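You operate a simulated robot arm through the tools that you are given. There is no shell and no other tool. Be economical: measure what you need, move in short steps, check, and stop when the job is done.

You are at the controls of a simulated robot arm. One attempt, no reset.

JOB
Free the fence, set it by its card, lock it and fit the blue pin.
Fine: the pin goes in the steel pin holder of the fence plate.

It is judged by the outcome, as a careful person would: the job done as asked, and still so three seconds after it is handed in. It fails if anything else is knocked over, pushed out of place, dropped, spilled or broken.

ROBOT AND FRAMES
A 6-joint arm with a two-finger parallel gripper, fixed in place. Base frame: the origin is at the foot of the arm, x ahead of it, y to its left, z up; the work surface is at about z = 86.7. Readings come in cm, degrees, newtons and seconds.
With the tool pointing down near the work surface it reaches from about 16 to 74 cm from the base axis. Its first joint turns from -166.0 to 166.0 degrees. Payload 3.91 kg.
The tool frame sits at the grasp point between the pads (the TCP): z along the fingers, y along the line on which they close. The tips reach 3 cm beyond it. Largest opening 11 cm; finger width 2, thickness 1; the body of the gripper, 4.8 by 11.2 cm, starts 5.5 cm behind the TCP.
Orientation is that of the tool frame in the base frame, as a unit quaternion [w, x, y, z]. With the fingers straight down and closing along the base's y, the tool's x points along the base's -x, its y along +y and its z along -z.

CONTROLS
- The arm moves only by the tool servo_tool. Its argument "series" is a list of rows, each an object of numbers (a shift or turn left out is 0, a gripper value left out holds the last): "tx", "ty", "tz": the shift along the tool's x, y, z in m; "wx", "wy", "wz": the turn, a rotation vector about the tool's x, y, z in degrees. In form: [{"tx": .., "ty": .., "tz": .., "wx": .., "wy": .., "wz": ..}, ...]. A call has 1 to 20 rows; each row shifts and turns the commanded pose from where the row before left it, along the tool's axes as they then stand. "grip" is the closure in counts, from 0 (fully open) to 255 (shut), set as the call begins (left out, the last holds). Each row takes 0.2 s and may step no farther than 5 cm and 8.6 degrees from the row before; otherwise, or with a gripper value out of range, the whole call is refused. Where a pose cannot be reached the arm comes as near as it can. A force on the tool above 40 N (or 10 N above the force at the start of the call, whichever is more), or a blocked arm, ends the call early, and 0.2 s more pass. Each finger travels about 4.5 cm/s and halts on what it meets, pressing with about 29 N; the grip force reading is that of the motor and also rises with nothing between the fingers. The clock runs only during rows and for 0.2 s after the last one: add rows that do not move to give the fingers time. It gives the time, the measured TCP pose, the force on the tool (base axes), the opening and the grip force at its end, in the units of the frame above (readings bear some noise).
- Cameras (640 x 400 px; columns grow to the right, rows downward): "scene" is fixed at [39.65, 64.77, 159.89]; the picture's right is [-0.50, 0.87, 0.00], its down [0.75, 0.44, -0.49] and it looks along [-0.42, -0.25, -0.87] (base axes); focal length 308 px, centre (320, 200). "wrist" rides on the gripper at [7.1, 2.2, -10.7] in the tool frame; the picture's right is [-0.29, 0.96, 0.00], its down [-0.76, -0.23, -0.61] and it looks along [-0.58, -0.18, 0.79] (tool axes); focal length 243 px, centre (320, 200). There is no depth. A picture from a camera that has moved, and an enlarged one, comes with that camera's place and axes in the base frame and with its lens. The place of the scene camera against the robot may be out by one fixed shift of up to 1.2 cm in any direction.
- get_image(camera): a new picture of that camera. The clock stands still meanwhile.
- slide_trunk(by): slides the trunk up (or, below 0, down) by that many cm; the arm rides with it, the base frame stays. It gives what a move gives, with no picture.
- close_up(camera, box): a new picture of the part [left, top, right, bottom] of that camera's present view, enlarged. The clock stands still meanwhile.
- close_job(): hands the job in; it is judged then, once.

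Work in short steps. Places have to be worked out from the pictures, the camera data and where the tool is seen: move nearer, look again, correct. Check each grasp and each placing, and mend what went wrong. You have 120 turns and 64 pictures in all, those below and enlarged ones among them. Open the gripper and draw the arm clear of the work before you hand the job in, unless the task says otherwise; then end with one line.

The tools are called by a JSON object that holds its "method" and its "body". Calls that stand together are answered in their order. servo_tool: Moves the arm, as the interface text tells. Its arguments: {"type":"object","properties":{"series":{"type":"array"},"grip":{"type":"number"}},"required":["series"]} The other tools are called the same way: slide_trunk (by) slides the trunk up or down; get_image (camera) takes a picture; close_up (camera, box) takes an enlarged picture of a part of a camera's view; close_job () hands the job in.

At the start:

```text
time: 0.0
tool_pos: [16.65, 36.15, 116.53]
tcp_rot: [0.0, 0.001, 1.0, 0.0]
force: [-0.7, 0.3, 0.4]
width: 10.97
grip_force: 0.0
trunk travel left (down, up): [-52.5, 6.5]
```

scene: 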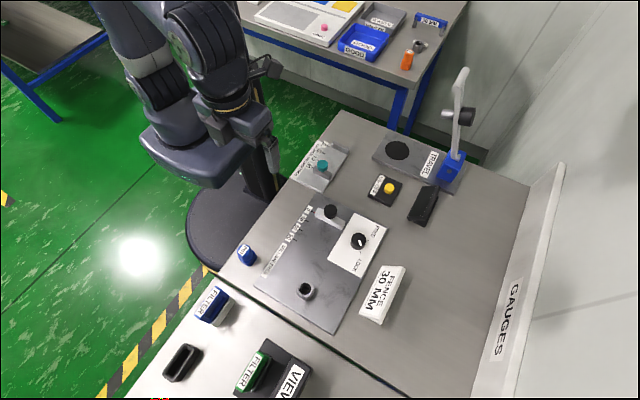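
wrist: 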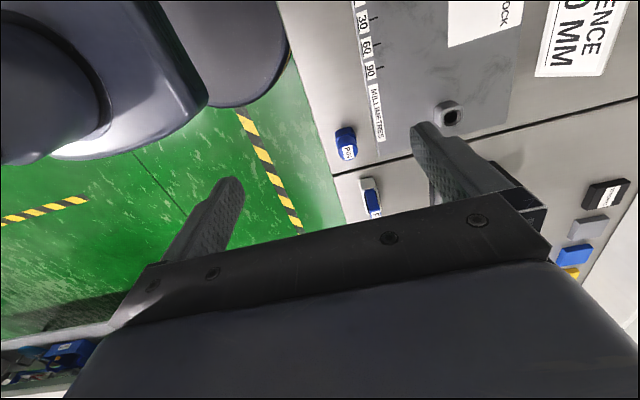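

I'll start by enlarging the fence area in the scene view to read the labels and see the layout.

{"method": "close_up", "body": {"camera": "scene", "box": [220, 180, 420, 340]}}

{"method": "close_up", "body": {"camera": "scene", "box": [280, 130, 440, 230]}}

```text
2.50 times, centred on (320, 260) of scene
camera zoom: at [39.65, 64.77, 159.89], right [-0.5, 0.87, 0.0], down [0.75, 0.44, -0.49], along [-0.42, -0.25, -0.87], focal length 771 px, centre (320, 50)
```

zoom: 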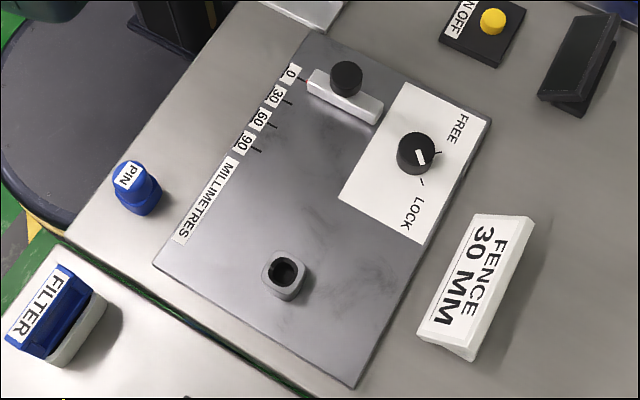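

```text
4.00 times, centred on (360, 180) of scene
camera zoom: at [39.65, 64.77, 159.89], right [-0.5, 0.87, 0.0], down [0.75, 0.44, -0.49], along [-0.42, -0.25, -0.87], focal length 1233 px, centre (160, 280)
```

zoom: 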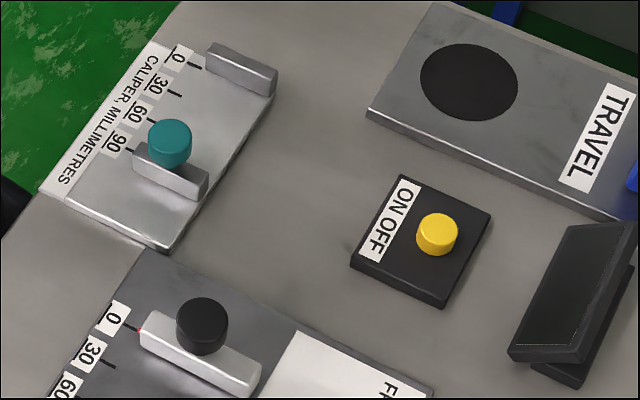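

The plate lies with its scale along base +x (0 at about x=9, 90 at about x=18). I estimate the lock knob at (11, 58.5), the fence knob at (8, 48.7), the pin at (27, 36.4) and the holder at (27, 53.4). The wrist camera should go over the lock knob next.

{"method": "servo_tool", "body": {"series": [{"tx": 0.018, "ty": 0.022, "tz": 0.01}, {"tx": 0.018, "ty": 0.022, "tz": 0.01}, {"tx": 0.018, "ty": 0.022, "tz": 0.01}, {"tx": 0.018, "ty": 0.022, "tz": 0.01}, {"tx": 0.018, "ty": 0.022, "tz": 0.01}, {"tx": 0.018, "ty": 0.022, "tz": 0.01}, {"tx": 0.018, "ty": 0.022, "tz": 0.01}, {"tx": 0.018, "ty": 0.022, "tz": 0.01}, {}]}}

{"method": "get_image", "body": {"camera": "wrist"}}

```text
time: 2.0
tool_pos: [2.19, 53.74, 108.61]
tcp_rot: [0.0, 0.0, 1.0, 0.0]
force: [0.1, 0.1, -0.5]
width: 11.02
grip_force: 0.0
trunk travel left (down, up): [-52.5, 6.5]
```

```text
59 pictures are left
camera wrist: at [-4.93, 55.9, 119.22], right [0.29, 0.96, 0.0], down [0.76, -0.23, 0.61], along [0.58, -0.18, -0.79], focal length 243 px, centre (320, 200)
```

wrist: 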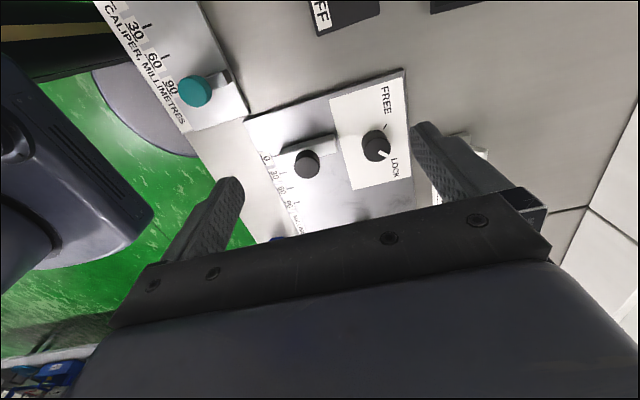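

The knob's white pointer seems to be on LOCK. I'll enlarge it to read the pointer and mark angles.

{"method": "close_up", "body": {"camera": "wrist", "box": [240, 70, 440, 230]}}

{"method": "close_up", "body": {"camera": "scene", "box": [310, 195, 400, 265]}}

```text
2.50 times, centred on (340, 150) of wrist
camera zoom: at [-4.93, 55.9, 119.22], right [0.29, 0.96, 0.0], down [0.76, -0.23, 0.61], along [0.58, -0.18, -0.79], focal length 606 px, centre (270, 325)
```

zoom: 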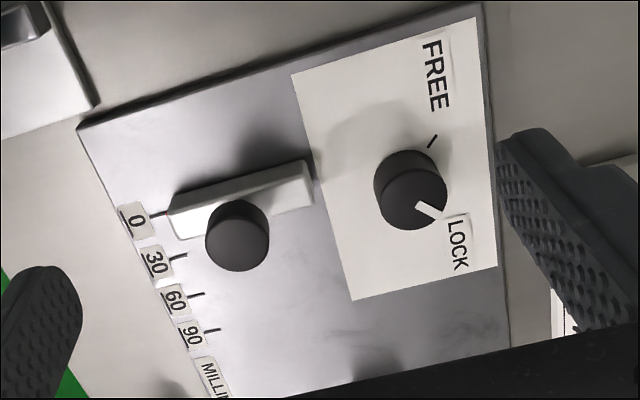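

```text
5.71 times, centred on (355, 230) of scene
camera zoom: at [39.65, 64.77, 159.89], right [-0.5, 0.87, 0.0], down [0.75, 0.44, -0.49], along [-0.42, -0.25, -0.87], focal length 1762 px, centre (120, 29)
```

zoom: 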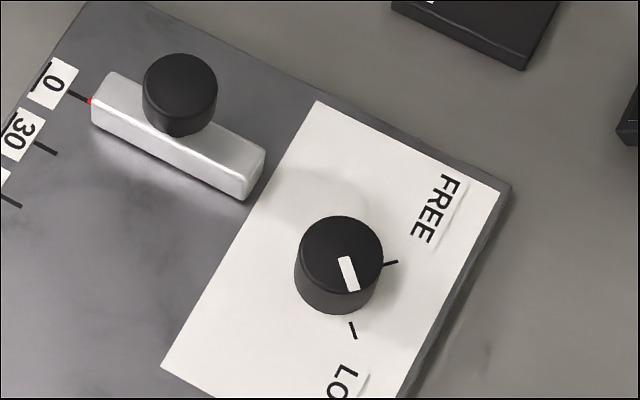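

The pointer is on LOCK (+x+y) and FREE is 90° counter-clockwise. The knob centre is at about (10.75, 58.8), with its top near z=90. I'll move above it, turn the tool 45° clockwise and narrow the opening to about 6 cm.

{"method": "servo_tool", "body": {"series": [{"tx": -0.0214, "ty": 0.01265, "tz": 0.0215}, {"tx": -0.0214, "ty": 0.01265, "tz": 0.0215}, {"tx": -0.0214, "ty": 0.01265, "tz": 0.0215}, {"tx": -0.0214, "ty": 0.01265, "tz": 0.0215}, {"wz": 7.5}, {"wz": 7.5}, {"wz": 7.5}, {"wz": 7.5}, {"wz": 7.5}, {"wz": 7.5}, {}], "grip": 112}}

{"method": "get_image", "body": {"camera": "wrist"}}

{"method": "close_up", "body": {"camera": "scene", "box": [280, 180, 440, 280]}}

```text
time: 4.4
tool_pos: [10.76, 58.83, 99.97]
tcp_rot: [0.0, 0.384, 0.923, 0.001]
force: [-0.5, -0.2, -0.7]
width: 6.16
grip_force: 0.0
trunk travel left (down, up): [-52.5, 6.5]
```

```text
56 pictures are left
camera wrist: at [7.23, 65.37, 110.61], right [0.88, 0.47, 0.0], down [0.37, -0.7, 0.61], along [0.29, -0.54, -0.79], focal length 243 px, centre (320, 200)
```

wrist: 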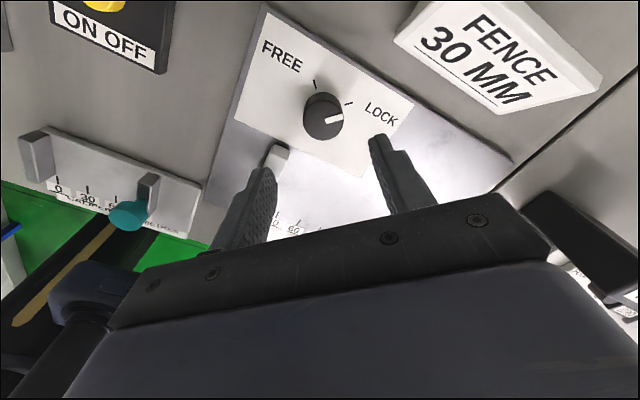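

```text
4.00 times, centred on (360, 230) of scene
camera zoom: at [39.65, 64.77, 159.89], right [-0.5, 0.87, 0.0], down [0.75, 0.44, -0.49], along [-0.42, -0.25, -0.87], focal length 1233 px, centre (160, 80)
```

zoom: 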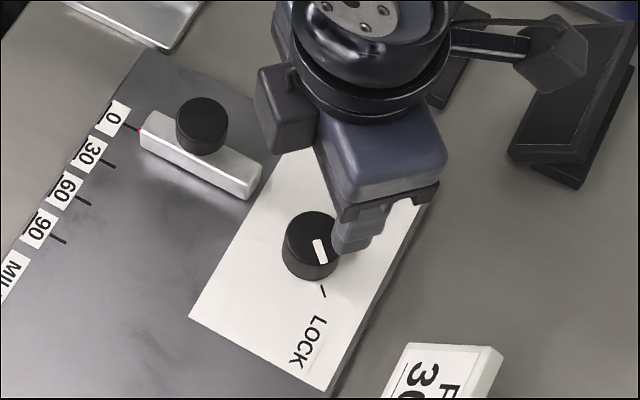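

The refined knob centre is about (10.95, 59.05). I'll shift 3 mm along the tool's y and descend with care to TCP z of about 91.4.

{"method": "servo_tool", "body": {"series": [{"ty": 0.0029, "tz": 0.02}, {"tz": 0.02}, {"tz": 0.02}, {"tz": 0.015}, {"tz": 0.01}, {}]}}

{"method": "get_image", "body": {"camera": "wrist"}}

{"method": "close_up", "body": {"camera": "scene", "box": [300, 190, 420, 270]}}

```text
time: 5.8
tool_pos: [10.93, 58.95, 91.39]
tcp_rot: [-0.001, 0.383, 0.924, 0.0]
force: [0.3, 0.3, 0.7]
width: 6.17
grip_force: 0.0
trunk travel left (down, up): [-52.5, 6.5]
```

```text
54 pictures are left
camera wrist: at [7.41, 65.54, 102.05], right [0.88, 0.47, 0.0], down [0.37, -0.7, 0.61], along [0.29, -0.54, -0.79], focal length 243 px, centre (320, 200)
```

wrist: 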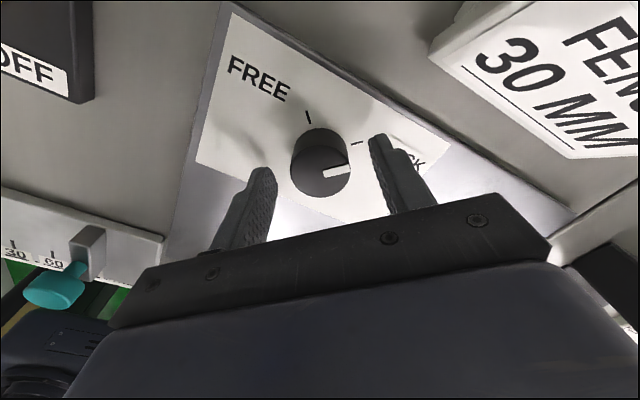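

```text
5.00 times, centred on (360, 230) of scene
camera zoom: at [39.65, 64.77, 159.89], right [-0.5, 0.87, 0.0], down [0.75, 0.44, -0.49], along [-0.42, -0.25, -0.87], focal length 1542 px, centre (120, 50)
```

zoom: 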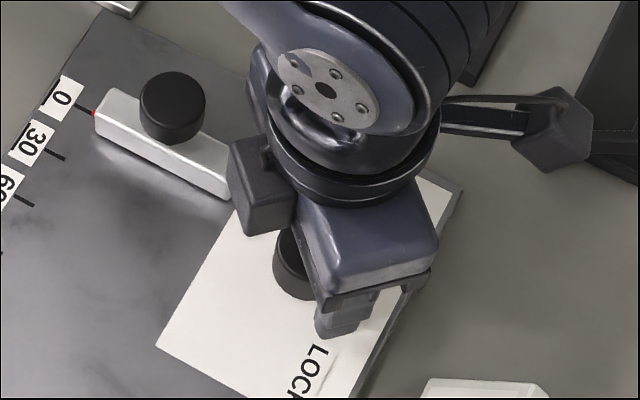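

The knob sits centred between the fingers and there is no contact yet, so I'll close on it.

{"method": "servo_tool", "body": {"series": [{}, {}, {}, {}], "grip": 255}}

```text
time: 6.8
tool_pos: [11.04, 59.07, 91.36]
tcp_rot: [0.0, 0.383, 0.924, -0.001]
force: [1.1, -0.2, -2.1]
width: 3.53
grip_force: 45.0
trunk travel left (down, up): [-52.5, 6.5]
```

The knob is gripped at 3.53 cm. I'll turn it 90° counter-clockwise (negative about the tool's z) towards FREE.

{"method": "servo_tool", "body": {"series": [{"wz": -7.5}, {"wz": -7.5}, {"wz": -7.5}, {"wz": -7.5}, {"wz": -7.5}, {"wz": -7.5}, {"wz": -7.5}, {"wz": -7.5}, {"wz": -7.5}, {"wz": -7.5}, {"wz": -7.5}, {"wz": -7.5}, {}]}}

{"method": "get_image", "body": {"camera": "wrist"}}

```text
time: 9.6
tool_pos: [11.09, 59.0, 91.35]
tcp_rot: [-0.001, -0.384, 0.924, -0.001]
force: [3.6, -0.5, -11.7]
width: 3.53
grip_force: 45.3
trunk travel left (down, up): [-52.5, 6.5]
```

```text
52 pictures are left
camera wrist: at [4.38, 55.5, 102.07], right [-0.47, 0.88, 0.0], down [0.7, 0.38, 0.61], along [0.54, 0.29, -0.79], focal length 243 px, centre (320, 200)
```

wrist: 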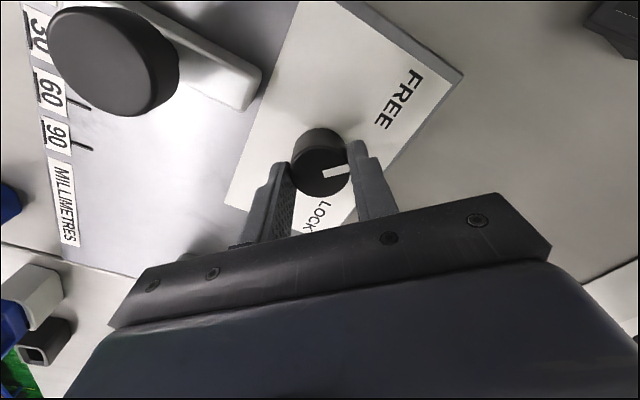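

The pointer now lies along about 131°, which is at FREE. I'll release, rise and check the reading from above.

{"method": "servo_tool", "body": {"series": [{}, {}, {}, {"tz": -0.015}, {"tz": -0.025}, {"tz": -0.025}, {"tz": -0.025}, {"tz": -0.025}, {}], "grip": 112}}

{"method": "get_image", "body": {"camera": "wrist"}}

{"method": "close_up", "body": {"camera": "scene", "box": [290, 180, 410, 280]}}

```text
time: 11.6
tool_pos: [11.02, 58.89, 103.03]
tcp_rot: [0.0, -0.382, 0.924, 0.0]
force: [-0.1, -0.1, -0.3]
width: 6.18
grip_force: 0.1
trunk travel left (down, up): [-52.5, 6.5]
```

```text
51 pictures are left
camera wrist: at [4.35, 55.54, 113.64], right [-0.47, 0.88, 0.0], down [0.7, 0.37, 0.61], along [0.54, 0.29, -0.79], focal length 243 px, centre (320, 200)
```

wrist: 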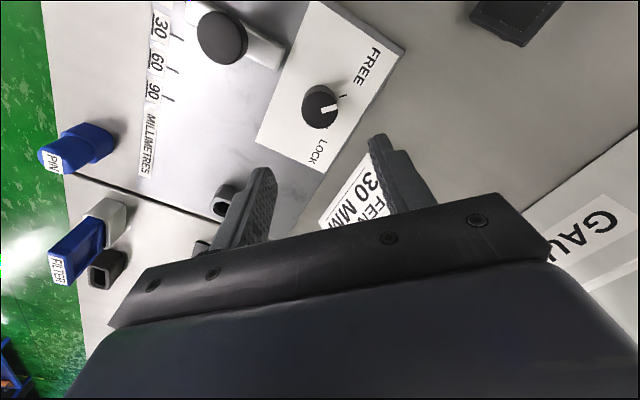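

```text
4.00 times, centred on (350, 230) of scene
camera zoom: at [39.65, 64.77, 159.89], right [-0.5, 0.87, 0.0], down [0.75, 0.44, -0.49], along [-0.42, -0.25, -0.87], focal length 1233 px, centre (200, 80)
```

zoom: 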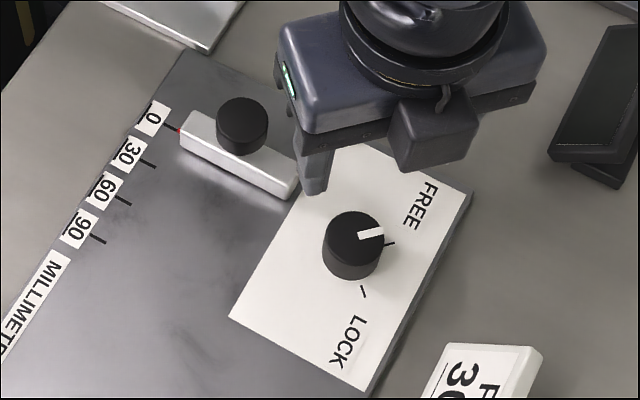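

The pointer is at FREE. I'll turn the tool back to closing along y and look at the fence knob from nearer.

{"method": "servo_tool", "body": {"series": [{"wz": 7.5}, {"wz": 7.5}, {"wz": 7.5}, {"wz": 7.5}, {"wz": 7.5}, {"wz": 7.5}, {"tx": 0.023, "ty": -0.032}, {"tx": 0.023, "ty": -0.032}, {"tx": 0.023, "ty": -0.032}, {}]}}

{"method": "close_up", "body": {"camera": "wrist", "box": [220, 60, 420, 220]}}

```text
time: 13.8
tool_pos: [3.99, 49.4, 102.85]
tcp_rot: [0.0, 0.001, 1.0, 0.0]
force: [-0.6, -0.4, 0.4]
width: 6.17
grip_force: 0.1
trunk travel left (down, up): [-52.5, 6.5]
```

```text
2.50 times, centred on (320, 140) of wrist
camera zoom: at [-3.16, 51.57, 113.55], right [0.29, 0.96, 0.0], down [0.76, -0.23, 0.61], along [0.58, -0.18, -0.79], focal length 606 px, centre (320, 350)
```

zoom: 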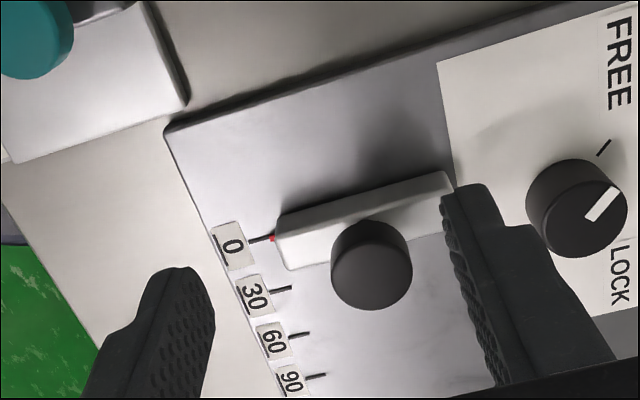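

The fence knob centre is at about (8.75, 50.0) with its top near z=93. I'll move over it and lower the tips to about z=91.3, which stays above the bar.

{"method": "servo_tool", "body": {"series": [{"tx": -0.016, "ty": 0.002, "tz": 0.005}, {"tx": -0.016, "ty": 0.002, "tz": 0.01}, {"tx": -0.0155, "ty": 0.002, "tz": 0.015}, {"tz": 0.02}, {"tz": 0.02}, {"tz": 0.015}, {}]}}

{"method": "get_image", "body": {"camera": "wrist"}}

{"method": "close_up", "body": {"camera": "scene", "box": [280, 170, 400, 260]}}

```text
time: 15.4
tool_pos: [8.77, 49.92, 94.39]
tcp_rot: [-0.001, 0.0, 1.0, 0.0]
force: [-0.9, 0.0, 0.0]
width: 6.17
grip_force: 0.0
trunk travel left (down, up): [-52.5, 6.5]
```

```text
48 pictures are left
camera wrist: at [1.58, 52.13, 105.06], right [0.29, 0.96, 0.0], down [0.76, -0.23, 0.61], along [0.58, -0.18, -0.79], focal length 243 px, centre (320, 200)
```

wrist: 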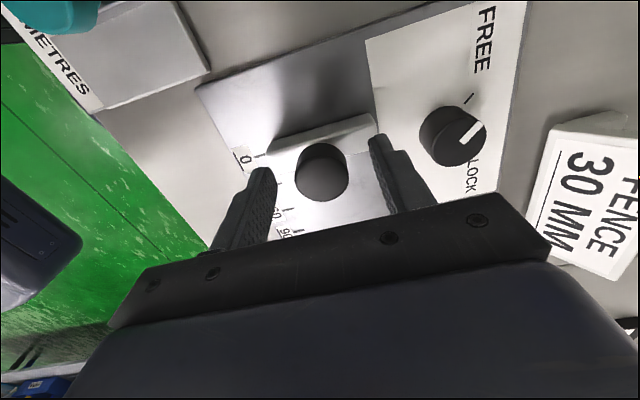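

```text
4.44 times, centred on (340, 215) of scene
camera zoom: at [39.65, 64.77, 159.89], right [-0.5, 0.87, 0.0], down [0.75, 0.44, -0.49], along [-0.42, -0.25, -0.87], focal length 1370 px, centre (231, 133)
```

zoom: 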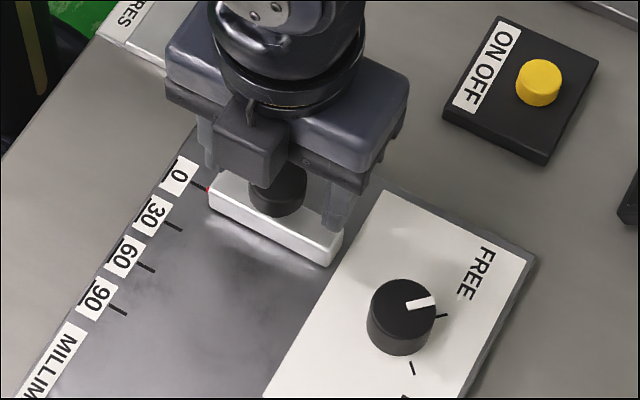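

The knob is centred between the fingers, so I'll close on it.

{"method": "servo_tool", "body": {"series": [{"tx": -0.001, "tz": 0.002}, {}, {}, {}], "grip": 255}}

```text
time: 16.4
tool_pos: [8.92, 49.99, 94.26]
tcp_rot: [0.0, 0.0, 1.0, 0.0]
force: [1.2, 1.8, -0.2]
width: 3.15
grip_force: 44.6
trunk travel left (down, up): [-52.5, 6.5]
```

The grip is firm at 3.15 cm. I'll slide the fence 3 cm along +x in small steps.

{"method": "servo_tool", "body": {"series": [{"tx": -0.005}, {"tx": -0.005}, {"tx": -0.005}, {"tx": -0.005}, {"tx": -0.005}, {"tx": -0.005}, {}]}}

{"method": "close_up", "body": {"camera": "scene", "box": [280, 190, 360, 250]}}

{"method": "close_up", "body": {"camera": "wrist", "box": [200, 80, 400, 240]}}

```text
time: 18.0
tool_pos: [11.96, 49.99, 94.19]
tcp_rot: [0.0, 0.0, 1.0, -0.001]
force: [-1.1, 0.3, -5.2]
width: 3.14
grip_force: 44.6
trunk travel left (down, up): [-52.5, 6.5]
```

```text
6.67 times, centred on (320, 220) of scene
camera zoom: at [39.65, 64.77, 159.89], right [-0.5, 0.87, 0.0], down [0.75, 0.44, -0.49], along [-0.42, -0.25, -0.87], focal length 2055 px, centre (320, 67)
```

zoom: 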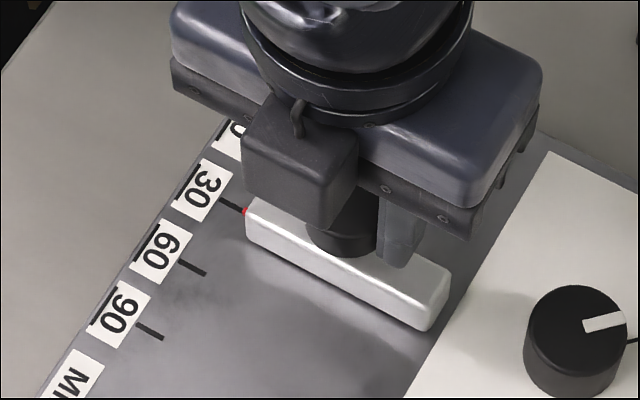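

```text
2.50 times, centred on (300, 160) of wrist
camera zoom: at [4.75, 52.18, 104.9], right [0.29, 0.96, 0.0], down [0.76, -0.23, 0.61], along [0.58, -0.18, -0.79], focal length 606 px, centre (370, 300)
```

zoom: 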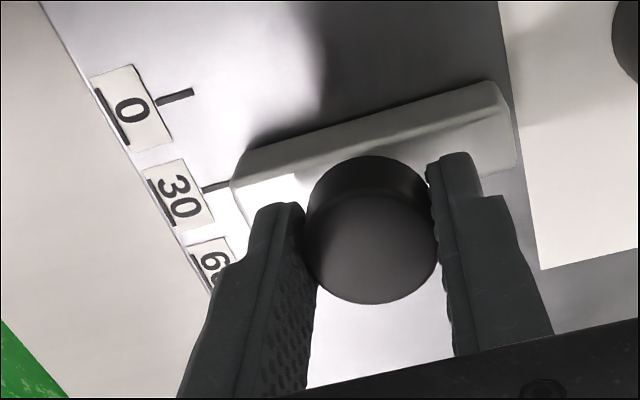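

The fence moved and its red pointer appears to be at the 30 mark. I'll check that with a tighter view.

{"method": "close_up", "body": {"camera": "scene", "box": [296, 205, 328, 225]}}

```text
16.00 times, centred on (312, 215) of scene
camera zoom: at [39.65, 64.77, 159.89], right [-0.5, 0.87, 0.0], down [0.75, 0.44, -0.49], along [-0.42, -0.25, -0.87], focal length 4933 px, centre (448, -40)
```

zoom: 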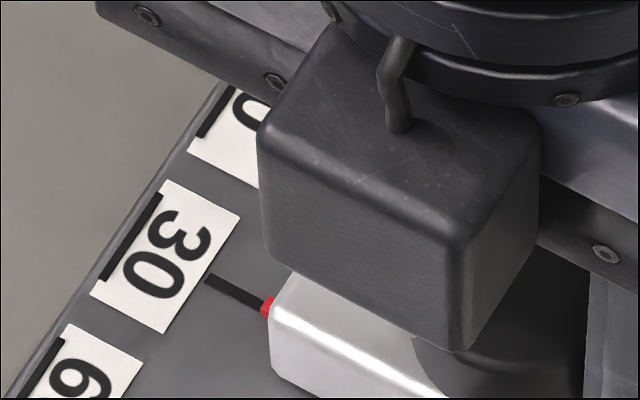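

The red pointer lines up with the 30 line. I'll release, rise, and verify from the wrist camera on the opposite side to rule out parallax.

{"method": "servo_tool", "body": {"series": [{}, {}, {}, {"tz": -0.02}, {"tz": -0.02}, {"tx": 0.02, "tz": -0.02}, {"tx": 0.02, "ty": -0.01, "tz": -0.01}, {}], "grip": 112}}

{"method": "close_up", "body": {"camera": "wrist", "box": [250, 90, 350, 160]}}

{"method": "close_up", "body": {"camera": "scene", "box": [296, 195, 344, 225]}}

```text
time: 19.8
tool_pos: [7.88, 48.9, 101.41]
tcp_rot: [0.0, -0.001, 1.0, 0.001]
force: [-0.9, 0.7, -0.2]
width: 6.2
grip_force: 0.1
trunk travel left (down, up): [-52.5, 6.5]
```

```text
5.71 times, centred on (300, 125) of wrist
camera zoom: at [0.76, 51.07, 112.0], right [0.29, 0.96, 0.0], down [0.76, -0.23, 0.61], along [0.58, -0.18, -0.79], focal length 1386 px, centre (434, 629)
```

zoom: 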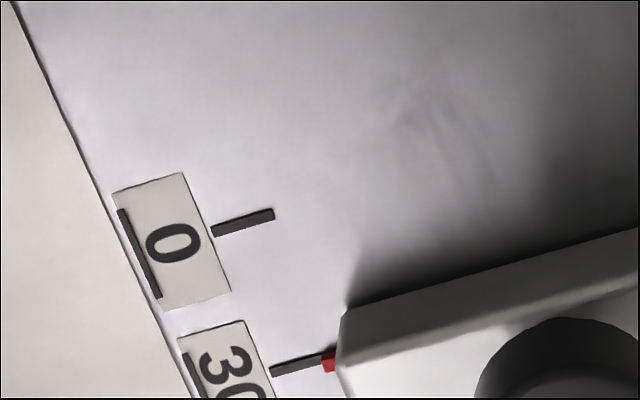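

```text
13.33 times, centred on (320, 210) of scene
camera zoom: at [39.65, 64.77, 159.89], right [-0.5, 0.87, 0.0], down [0.75, 0.44, -0.49], along [-0.42, -0.25, -0.87], focal length 4111 px, centre (320, 67)
```

zoom: 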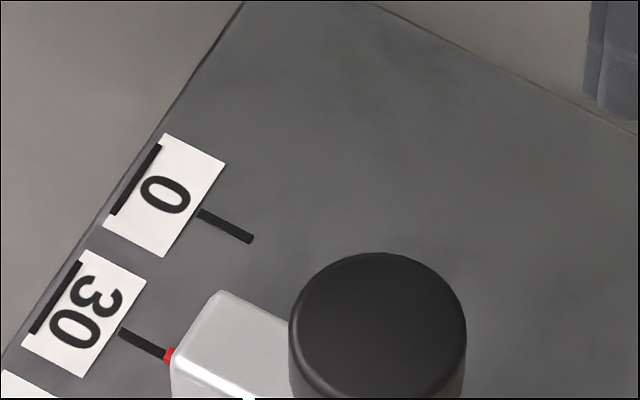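

Combining both views, the fence is within about 0.5 mm of 30. Now I'll return to the lock knob at (11.05, 59.0), turned 45° counter-clockwise, and descend.

{"method": "servo_tool", "body": {"series": [{"tx": -0.0106, "ty": 0.0337}, {"tx": -0.0106, "ty": 0.0337}, {"tx": -0.0106, "ty": 0.0336}, {"wz": -7.5}, {"wz": -7.5}, {"wz": -7.5}, {"wz": -7.5}, {"wz": -7.5}, {"wz": -7.5}, {"tz": 0.02}, {"tz": 0.02}, {"tz": 0.02}, {"tz": 0.02}, {"tz": 0.01}, {"tz": 0.01}, {}]}}

{"method": "get_image", "body": {"camera": "wrist"}}

```text
time: 23.2
tool_pos: [11.09, 59.08, 91.25]
tcp_rot: [0.0, -0.382, 0.924, 0.0]
force: [0.4, 0.2, 0.3]
width: 6.18
grip_force: 0.0
trunk travel left (down, up): [-52.5, 6.5]
```

```text
41 pictures are left
camera wrist: at [4.48, 55.56, 101.88], right [-0.47, 0.88, 0.0], down [0.7, 0.37, 0.61], along [0.54, 0.29, -0.79], focal length 243 px, centre (320, 200)
```

wrist: 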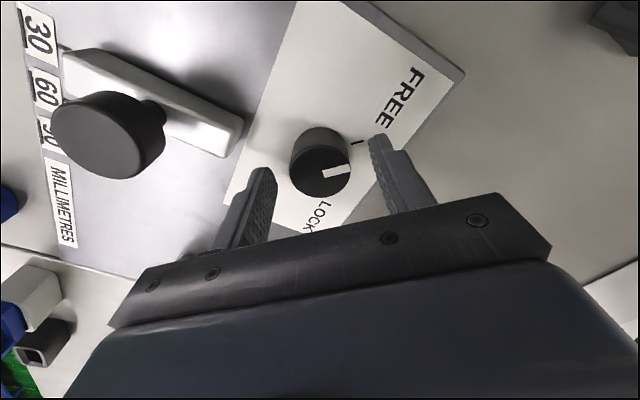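

The knob is centred between the fingers and there is no contact. I'll grip it and then turn 90° clockwise to LOCK.

{"method": "servo_tool", "body": {"series": [{}, {}, {}, {}, {"wz": 7.5}, {"wz": 7.5}, {"wz": 7.5}, {"wz": 7.5}, {"wz": 7.5}, {"wz": 7.5}, {"wz": 7.5}, {"wz": 7.5}, {"wz": 7.5}, {"wz": 7.5}, {"wz": 7.5}, {"wz": 7.5}, {}], "grip": 255}}

{"method": "get_image", "body": {"camera": "wrist"}}

```text
time: 26.8
tool_pos: [11.06, 58.97, 91.22]
tcp_rot: [0.0, 0.384, 0.923, -0.001]
force: [-1.2, -19.1, -8.9]
width: 3.55
grip_force: 44.9
trunk travel left (down, up): [-52.5, 6.5]
```

```text
40 pictures are left
camera wrist: at [7.51, 65.5, 101.88], right [0.88, 0.47, 0.0], down [0.37, -0.7, 0.61], along [0.29, -0.54, -0.79], focal length 243 px, centre (320, 200)
```

wrist: 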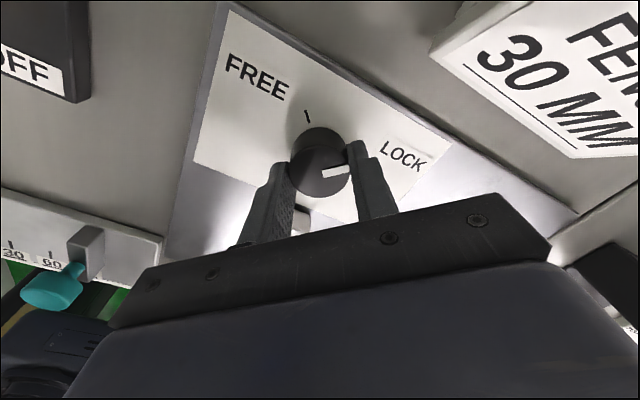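

The pointer is back at its LOCK direction. I'll release, rise and check the knob and fence.

{"method": "servo_tool", "body": {"series": [{}, {}, {}, {"tz": -0.02}, {"tz": -0.03}, {"tz": -0.03}, {"tz": -0.03}, {"tz": -0.03}, {}], "grip": 112}}

{"method": "close_up", "body": {"camera": "scene", "box": [290, 190, 400, 260]}}

{"method": "close_up", "body": {"camera": "wrist", "box": [240, 60, 440, 220]}}

```text
time: 28.8
tool_pos: [11.16, 59.1, 105.27]
tcp_rot: [0.0, 0.383, 0.924, 0.0]
force: [-0.4, 0.5, 0.0]
width: 6.18
grip_force: 0.0
trunk travel left (down, up): [-52.5, 6.5]
```

```text
5.71 times, centred on (345, 225) of scene
camera zoom: at [39.65, 64.77, 159.89], right [-0.5, 0.87, 0.0], down [0.75, 0.44, -0.49], along [-0.42, -0.25, -0.87], focal length 1762 px, centre (177, 57)
```

zoom: 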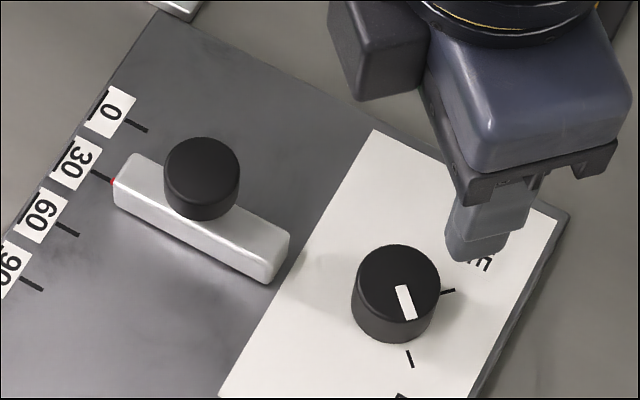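

```text
2.50 times, centred on (340, 140) of wrist
camera zoom: at [7.5, 65.68, 115.88], right [0.88, 0.47, 0.0], down [0.37, -0.7, 0.61], along [0.29, -0.54, -0.79], focal length 606 px, centre (270, 350)
```

zoom: 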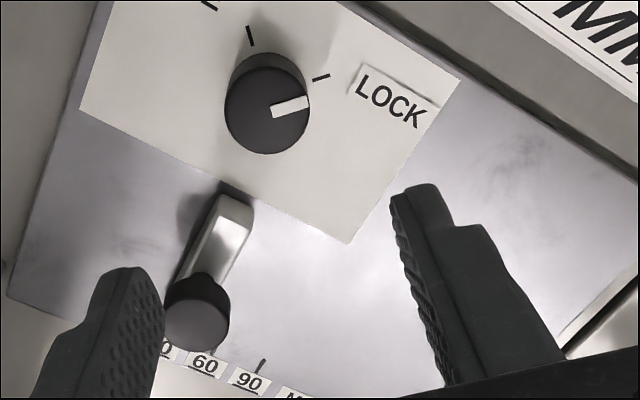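

The lock pointer lines up with the LOCK mark and the fence is still at 30. Next I'll turn the tool back and look at the blue pin.

{"method": "servo_tool", "body": {"series": [{"wz": -7.5}, {"wz": -7.5}, {"wz": -7.5}, {"wz": -7.5}, {"wz": -7.5}, {"wz": -7.5}, {"tx": -0.0147, "ty": -0.0367}, {"tx": -0.0147, "ty": -0.0367}, {"tx": -0.0147, "ty": -0.0367}, {"tx": -0.0147, "ty": -0.0367}, {"tx": -0.0147, "ty": -0.0367}, {"tx": -0.0147, "ty": -0.0367}, {}], "grip": 60}}

{"method": "get_image", "body": {"camera": "wrist"}}

{"method": "close_up", "body": {"camera": "scene", "box": [200, 200, 320, 300]}}

```text
time: 31.6
tool_pos: [19.88, 37.21, 105.31]
tcp_rot: [-0.001, -0.001, 1.0, 0.0]
force: [-0.2, -0.5, 0.1]
width: 8.4
grip_force: 0.1
trunk travel left (down, up): [-52.5, 6.5]
```

```text
37 pictures are left
camera wrist: at [12.73, 39.21, 115.91], right [0.29, 0.96, 0.0], down [0.76, -0.23, 0.61], along [0.58, -0.18, -0.79], focal length 243 px, centre (320, 200)
```

wrist: 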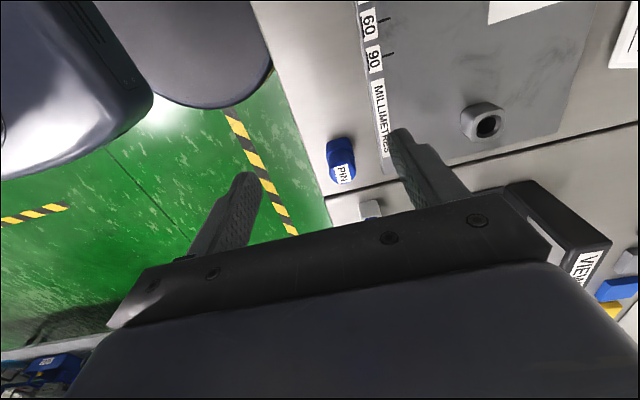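

```text
4.00 times, centred on (260, 250) of scene
camera zoom: at [39.65, 64.77, 159.89], right [-0.5, 0.87, 0.0], down [0.75, 0.44, -0.49], along [-0.42, -0.25, -0.87], focal length 1233 px, centre (560, 0)
```

zoom: 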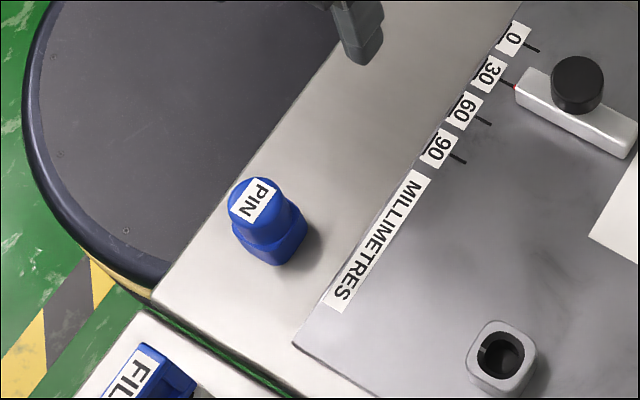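

I need the pin's shape and the holder's hole shape, so I'll enlarge both.

{"method": "close_up", "body": {"camera": "wrist", "box": [310, 120, 390, 200]}}

{"method": "close_up", "body": {"camera": "wrist", "box": [440, 80, 540, 160]}}

{"method": "close_up", "body": {"camera": "scene", "box": [285, 265, 335, 305]}}

{"method": "close_up", "body": {"camera": "scene", "box": [225, 230, 275, 270]}}

```text
5.00 times, centred on (350, 160) of wrist
camera zoom: at [12.73, 39.21, 115.91], right [0.29, 0.96, 0.0], down [0.76, -0.23, 0.61], along [0.58, -0.18, -0.79], focal length 1213 px, centre (170, 400)
```

zoom: 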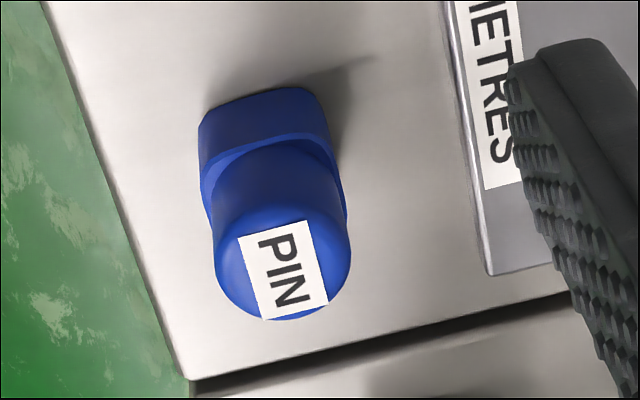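

```text
5.00 times, centred on (490, 120) of wrist
camera zoom: at [12.73, 39.21, 115.91], right [0.29, 0.96, 0.0], down [0.76, -0.23, 0.61], along [0.58, -0.18, -0.79], focal length 1213 px, centre (-530, 600)
```

zoom: 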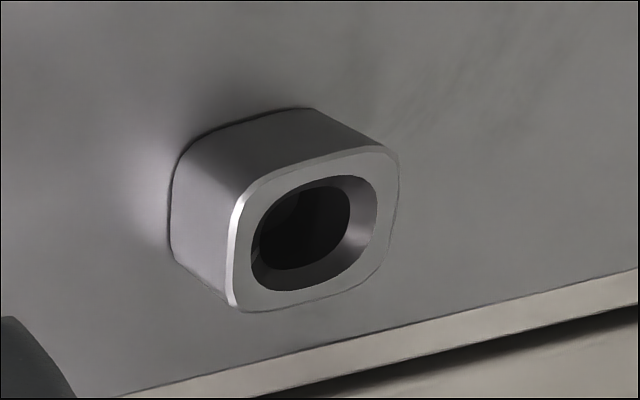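

```text
10.00 times, centred on (310, 285) of scene
camera zoom: at [39.65, 64.77, 159.89], right [-0.5, 0.87, 0.0], down [0.75, 0.44, -0.49], along [-0.42, -0.25, -0.87], focal length 3083 px, centre (420, -650)
```

zoom: 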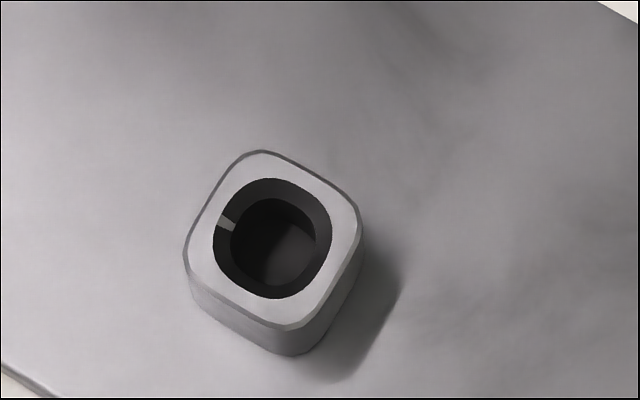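

```text
10.00 times, centred on (250, 250) of scene
camera zoom: at [39.65, 64.77, 159.89], right [-0.5, 0.87, 0.0], down [0.75, 0.44, -0.49], along [-0.42, -0.25, -0.87], focal length 3083 px, centre (1020, -300)
```

zoom: 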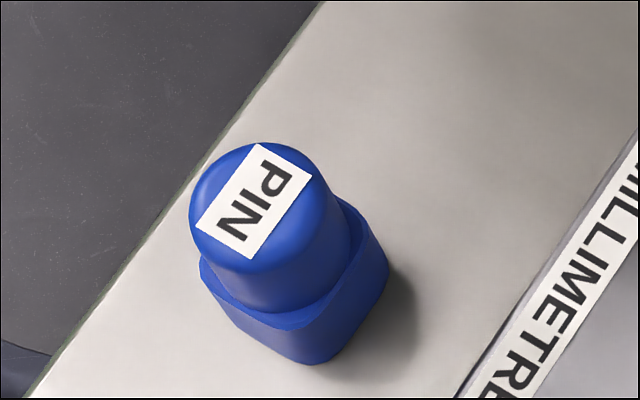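

The pin has a round head about 3.2 cm across (top near z=91.8, at about (27.3, 37.3)) on a rounded-square collar. The holder's hole is at about (27.3, 53.9) with its top near z=90.2. I'll go over the pin and look again before gripping the head.

{"method": "servo_tool", "body": {"series": [{"tx": -0.025, "tz": 0.02}, {"tx": -0.025, "tz": 0.02}, {"tx": -0.024, "ty": 0.001, "tz": 0.02}, {}], "grip": 112}}

{"method": "get_image", "body": {"camera": "wrist"}}

```text
time: 32.6
tool_pos: [27.36, 37.18, 99.15]
tcp_rot: [0.001, 0.0, 1.0, 0.0]
force: [0.8, -0.7, -0.3]
width: 6.16
grip_force: 0.0
trunk travel left (down, up): [-52.5, 6.5]
```

```text
31 pictures are left
camera wrist: at [20.23, 39.33, 109.86], right [0.29, 0.96, 0.0], down [0.76, -0.23, 0.61], along [0.58, -0.18, -0.79], focal length 243 px, centre (320, 200)
```

wrist: 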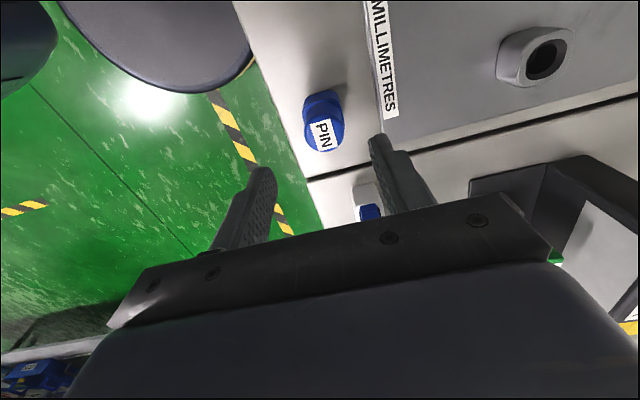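

The pin head centre is refined to (27.15, 37.5). I'll correct, descend to TCP z of about 92.6 and check.

{"method": "servo_tool", "body": {"series": [{"tx": 0.002, "ty": 0.003, "tz": 0.015}, {"tz": 0.02}, {"tz": 0.02}, {"tz": 0.01}, {}]}}

{"method": "get_image", "body": {"camera": "wrist"}}

```text
time: 33.8
tool_pos: [27.3, 37.39, 92.7]
tcp_rot: [0.0, 0.0, 1.0, 0.001]
force: [0.2, 0.1, 0.2]
width: 6.18
grip_force: 0.1
trunk travel left (down, up): [-52.5, 6.5]
```

```text
30 pictures are left
camera wrist: at [19.97, 39.58, 103.37], right [0.29, 0.96, 0.0], down [0.76, -0.23, 0.61], along [0.58, -0.18, -0.79], focal length 243 px, centre (320, 200)
```

wrist: 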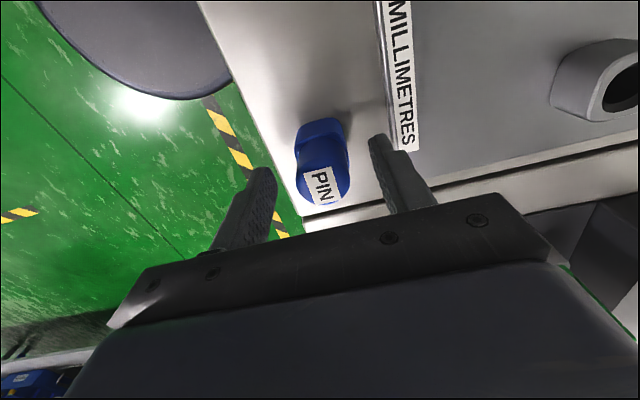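

The pin is centred, so I'll close on its head and lift it 4 cm.

{"method": "servo_tool", "body": {"series": [{}, {}, {}, {}, {"tz": -0.01}, {"tz": -0.02}, {"tz": -0.02}, {"tz": -0.02}, {"tz": -0.02}, {}], "grip": 255}}

{"method": "get_image", "body": {"camera": "wrist"}}

{"method": "close_up", "body": {"camera": "scene", "box": [190, 190, 310, 280]}}

```text
time: 36.0
tool_pos: [27.14, 37.51, 101.77]
tcp_rot: [0.0, 0.0, 1.0, 0.0]
force: [0.0, 0.5, -0.9]
width: 2.98
grip_force: 28.5
trunk travel left (down, up): [-52.5, 6.5]
```

```text
29 pictures are left
camera wrist: at [19.95, 39.63, 112.47], right [0.29, 0.96, 0.0], down [0.76, -0.23, 0.61], along [0.58, -0.18, -0.79], focal length 243 px, centre (320, 200)
```

wrist: 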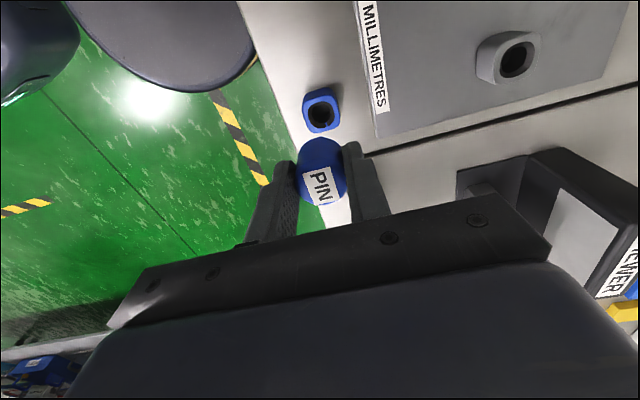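

```text
4.44 times, centred on (250, 235) of scene
camera zoom: at [39.65, 64.77, 159.89], right [-0.5, 0.87, 0.0], down [0.75, 0.44, -0.49], along [-0.42, -0.25, -0.87], focal length 1370 px, centre (631, 44)
```

zoom: 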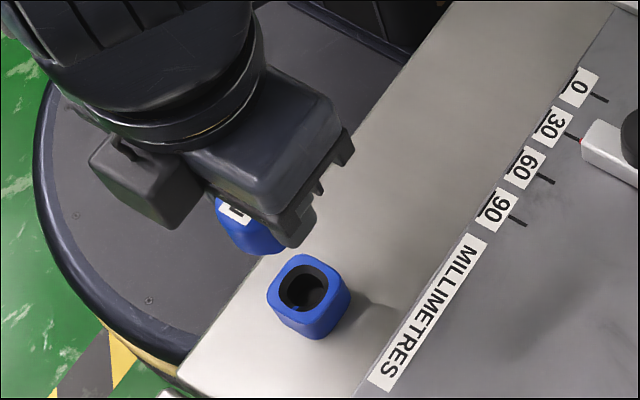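

The block was only the pin's blue rest, and the pin came out cleanly. I'll compare the two holes and look at the pin from the side.

{"method": "close_up", "body": {"camera": "scene", "box": [235, 240, 275, 270]}}

{"method": "close_up", "body": {"camera": "wrist", "box": [290, 70, 370, 220]}}

{"method": "close_up", "body": {"camera": "wrist", "box": [460, 20, 560, 100]}}

```text
13.33 times, centred on (255, 255) of scene
camera zoom: at [39.65, 64.77, 159.89], right [-0.5, 0.87, 0.0], down [0.75, 0.44, -0.49], along [-0.42, -0.25, -0.87], focal length 4111 px, centre (1187, -533)
```

zoom: 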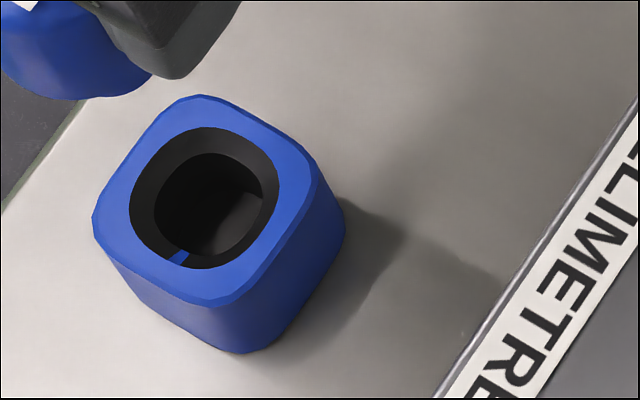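

```text
2.67 times, centred on (330, 145) of wrist
camera zoom: at [19.95, 39.63, 112.47], right [0.29, 0.96, 0.0], down [0.76, -0.23, 0.61], along [0.58, -0.18, -0.79], focal length 647 px, centre (293, 347)
```

zoom: 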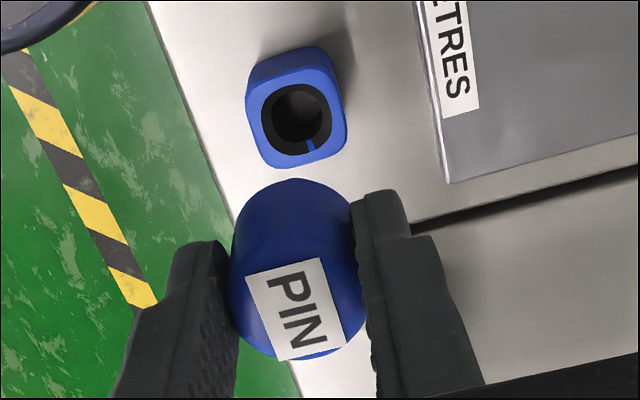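

```text
5.00 times, centred on (510, 60) of wrist
camera zoom: at [19.95, 39.63, 112.47], right [0.29, 0.96, 0.0], down [0.76, -0.23, 0.61], along [0.58, -0.18, -0.79], focal length 1213 px, centre (-630, 900)
```

zoom: 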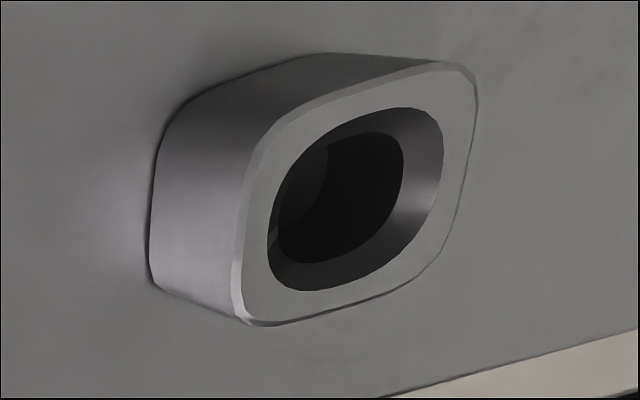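

The rest's keyway stripe faces +x, while the steel holder's faces -y. So the pin must be turned 90° clockwise before it goes in. I'll carry it at this height to above the steel holder first and look.

{"method": "servo_tool", "body": {"series": [{"ty": 0.027}, {"ty": 0.027}, {"ty": 0.027}, {"ty": 0.027}, {"ty": 0.027}, {"ty": 0.027}, {}, {}]}}

{"method": "close_up", "body": {"camera": "wrist", "box": [290, 70, 370, 220]}}

{"method": "close_up", "body": {"camera": "scene", "box": [265, 240, 345, 300]}}

```text
time: 37.8
tool_pos: [27.09, 53.75, 101.74]
tcp_rot: [0.0, 0.0, 1.0, 0.0]
force: [-0.1, 0.3, -1.1]
width: 2.98
grip_force: 28.8
trunk travel left (down, up): [-52.5, 6.5]
```

```text
2.67 times, centred on (330, 145) of wrist
camera zoom: at [19.94, 55.86, 112.41], right [0.29, 0.96, 0.0], down [0.76, -0.23, 0.61], along [0.58, -0.18, -0.79], focal length 647 px, centre (293, 347)
```

zoom: 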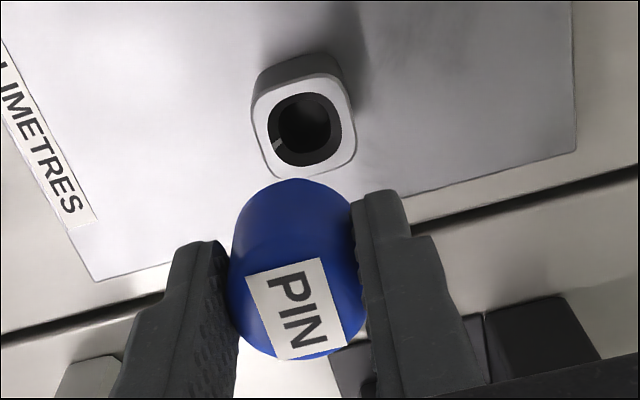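

```text
6.67 times, centred on (305, 270) of scene
camera zoom: at [39.65, 64.77, 159.89], right [-0.5, 0.87, 0.0], down [0.75, 0.44, -0.49], along [-0.42, -0.25, -0.87], focal length 2055 px, centre (420, -267)
```

zoom: 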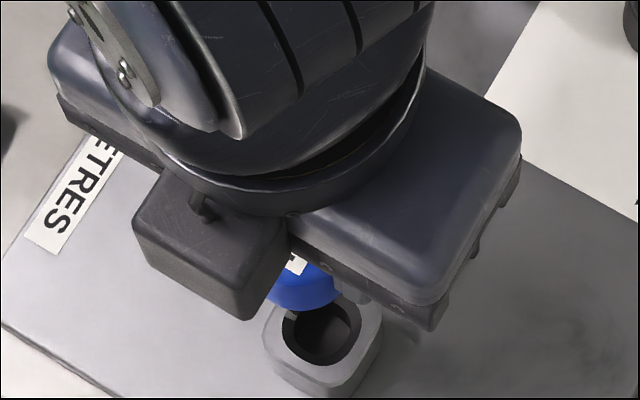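

Using the rest's pixel position as the reference, the steel hole is about 2.7 mm further in +y. I'll turn the pin 90° clockwise and then servo so the hole reaches the reference pixel, about (297, 129) in this zoom.

{"method": "servo_tool", "body": {"series": [{"ty": 0.0027}, {"wz": 7.5}, {"wz": 7.5}, {"wz": 7.5}, {"wz": 7.5}, {"wz": 7.5}, {"wz": 7.5}, {"wz": 7.5}, {"wz": 7.5}, {"wz": 7.5}, {"wz": 7.5}, {"wz": 7.5}, {"wz": 7.5}, {}, {}]}}

{"method": "close_up", "body": {"camera": "wrist", "box": [290, 70, 370, 220]}}

{"method": "close_up", "body": {"camera": "scene", "box": [265, 240, 345, 300]}}

```text
time: 41.0
tool_pos: [27.12, 53.95, 101.77]
tcp_rot: [0.0, 0.708, 0.706, 0.0]
force: [-0.4, -0.1, -1.0]
width: 2.99
grip_force: 29.6
trunk travel left (down, up): [-52.5, 6.5]
```

```text
2.67 times, centred on (330, 145) of wrist
camera zoom: at [29.25, 61.07, 112.4], right [0.96, -0.29, 0.0], down [-0.23, -0.76, 0.61], along [-0.18, -0.58, -0.79], focal length 647 px, centre (293, 347)
```

zoom: 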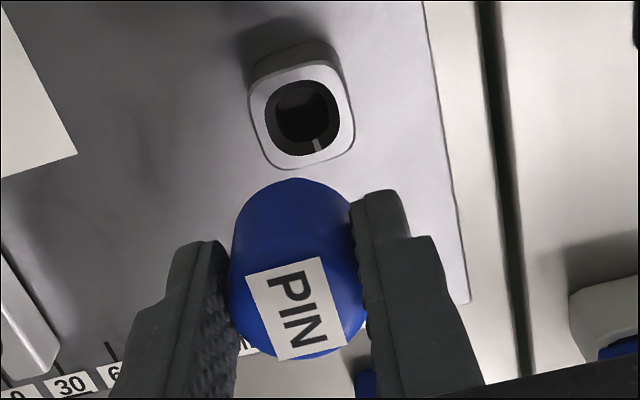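

```text
6.67 times, centred on (305, 270) of scene
camera zoom: at [39.65, 64.77, 159.89], right [-0.5, 0.87, 0.0], down [0.75, 0.44, -0.49], along [-0.42, -0.25, -0.87], focal length 2055 px, centre (420, -267)
```

zoom: 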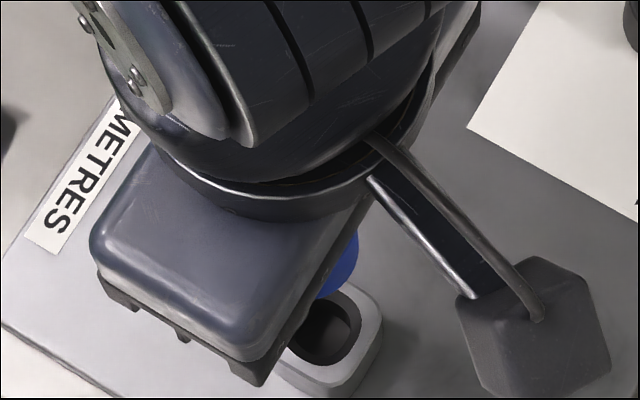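

The stripe now sits as it did in the rest, so the orientation matches. The hole has to shift in tool axes by (-3, -3) mm, so I'll move +3 mm in both tool x and y and verify.

{"method": "servo_tool", "body": {"series": [{"tx": 0.003, "ty": 0.003}, {}, {}]}}

{"method": "close_up", "body": {"camera": "wrist", "box": [290, 70, 370, 220]}}

```text
time: 41.8
tool_pos: [27.45, 54.15, 101.72]
tcp_rot: [0.0, 0.707, 0.707, 0.0]
force: [0.9, -0.2, -0.6]
width: 2.96
grip_force: 29.1
trunk travel left (down, up): [-52.5, 6.5]
```

```text
2.67 times, centred on (330, 145) of wrist
camera zoom: at [29.56, 61.37, 112.41], right [0.96, -0.29, 0.0], down [-0.23, -0.76, 0.61], along [-0.18, -0.58, -0.79], focal length 647 px, centre (293, 347)
```

zoom: 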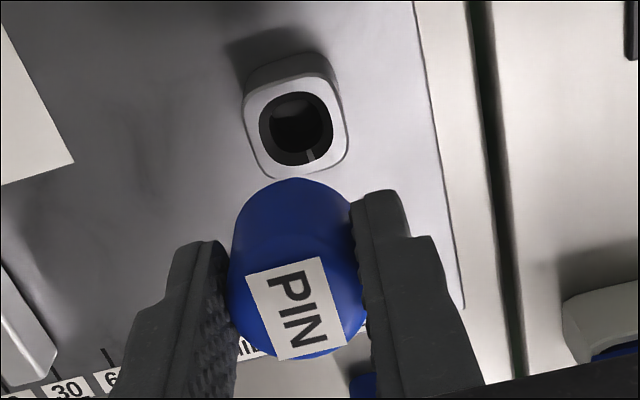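

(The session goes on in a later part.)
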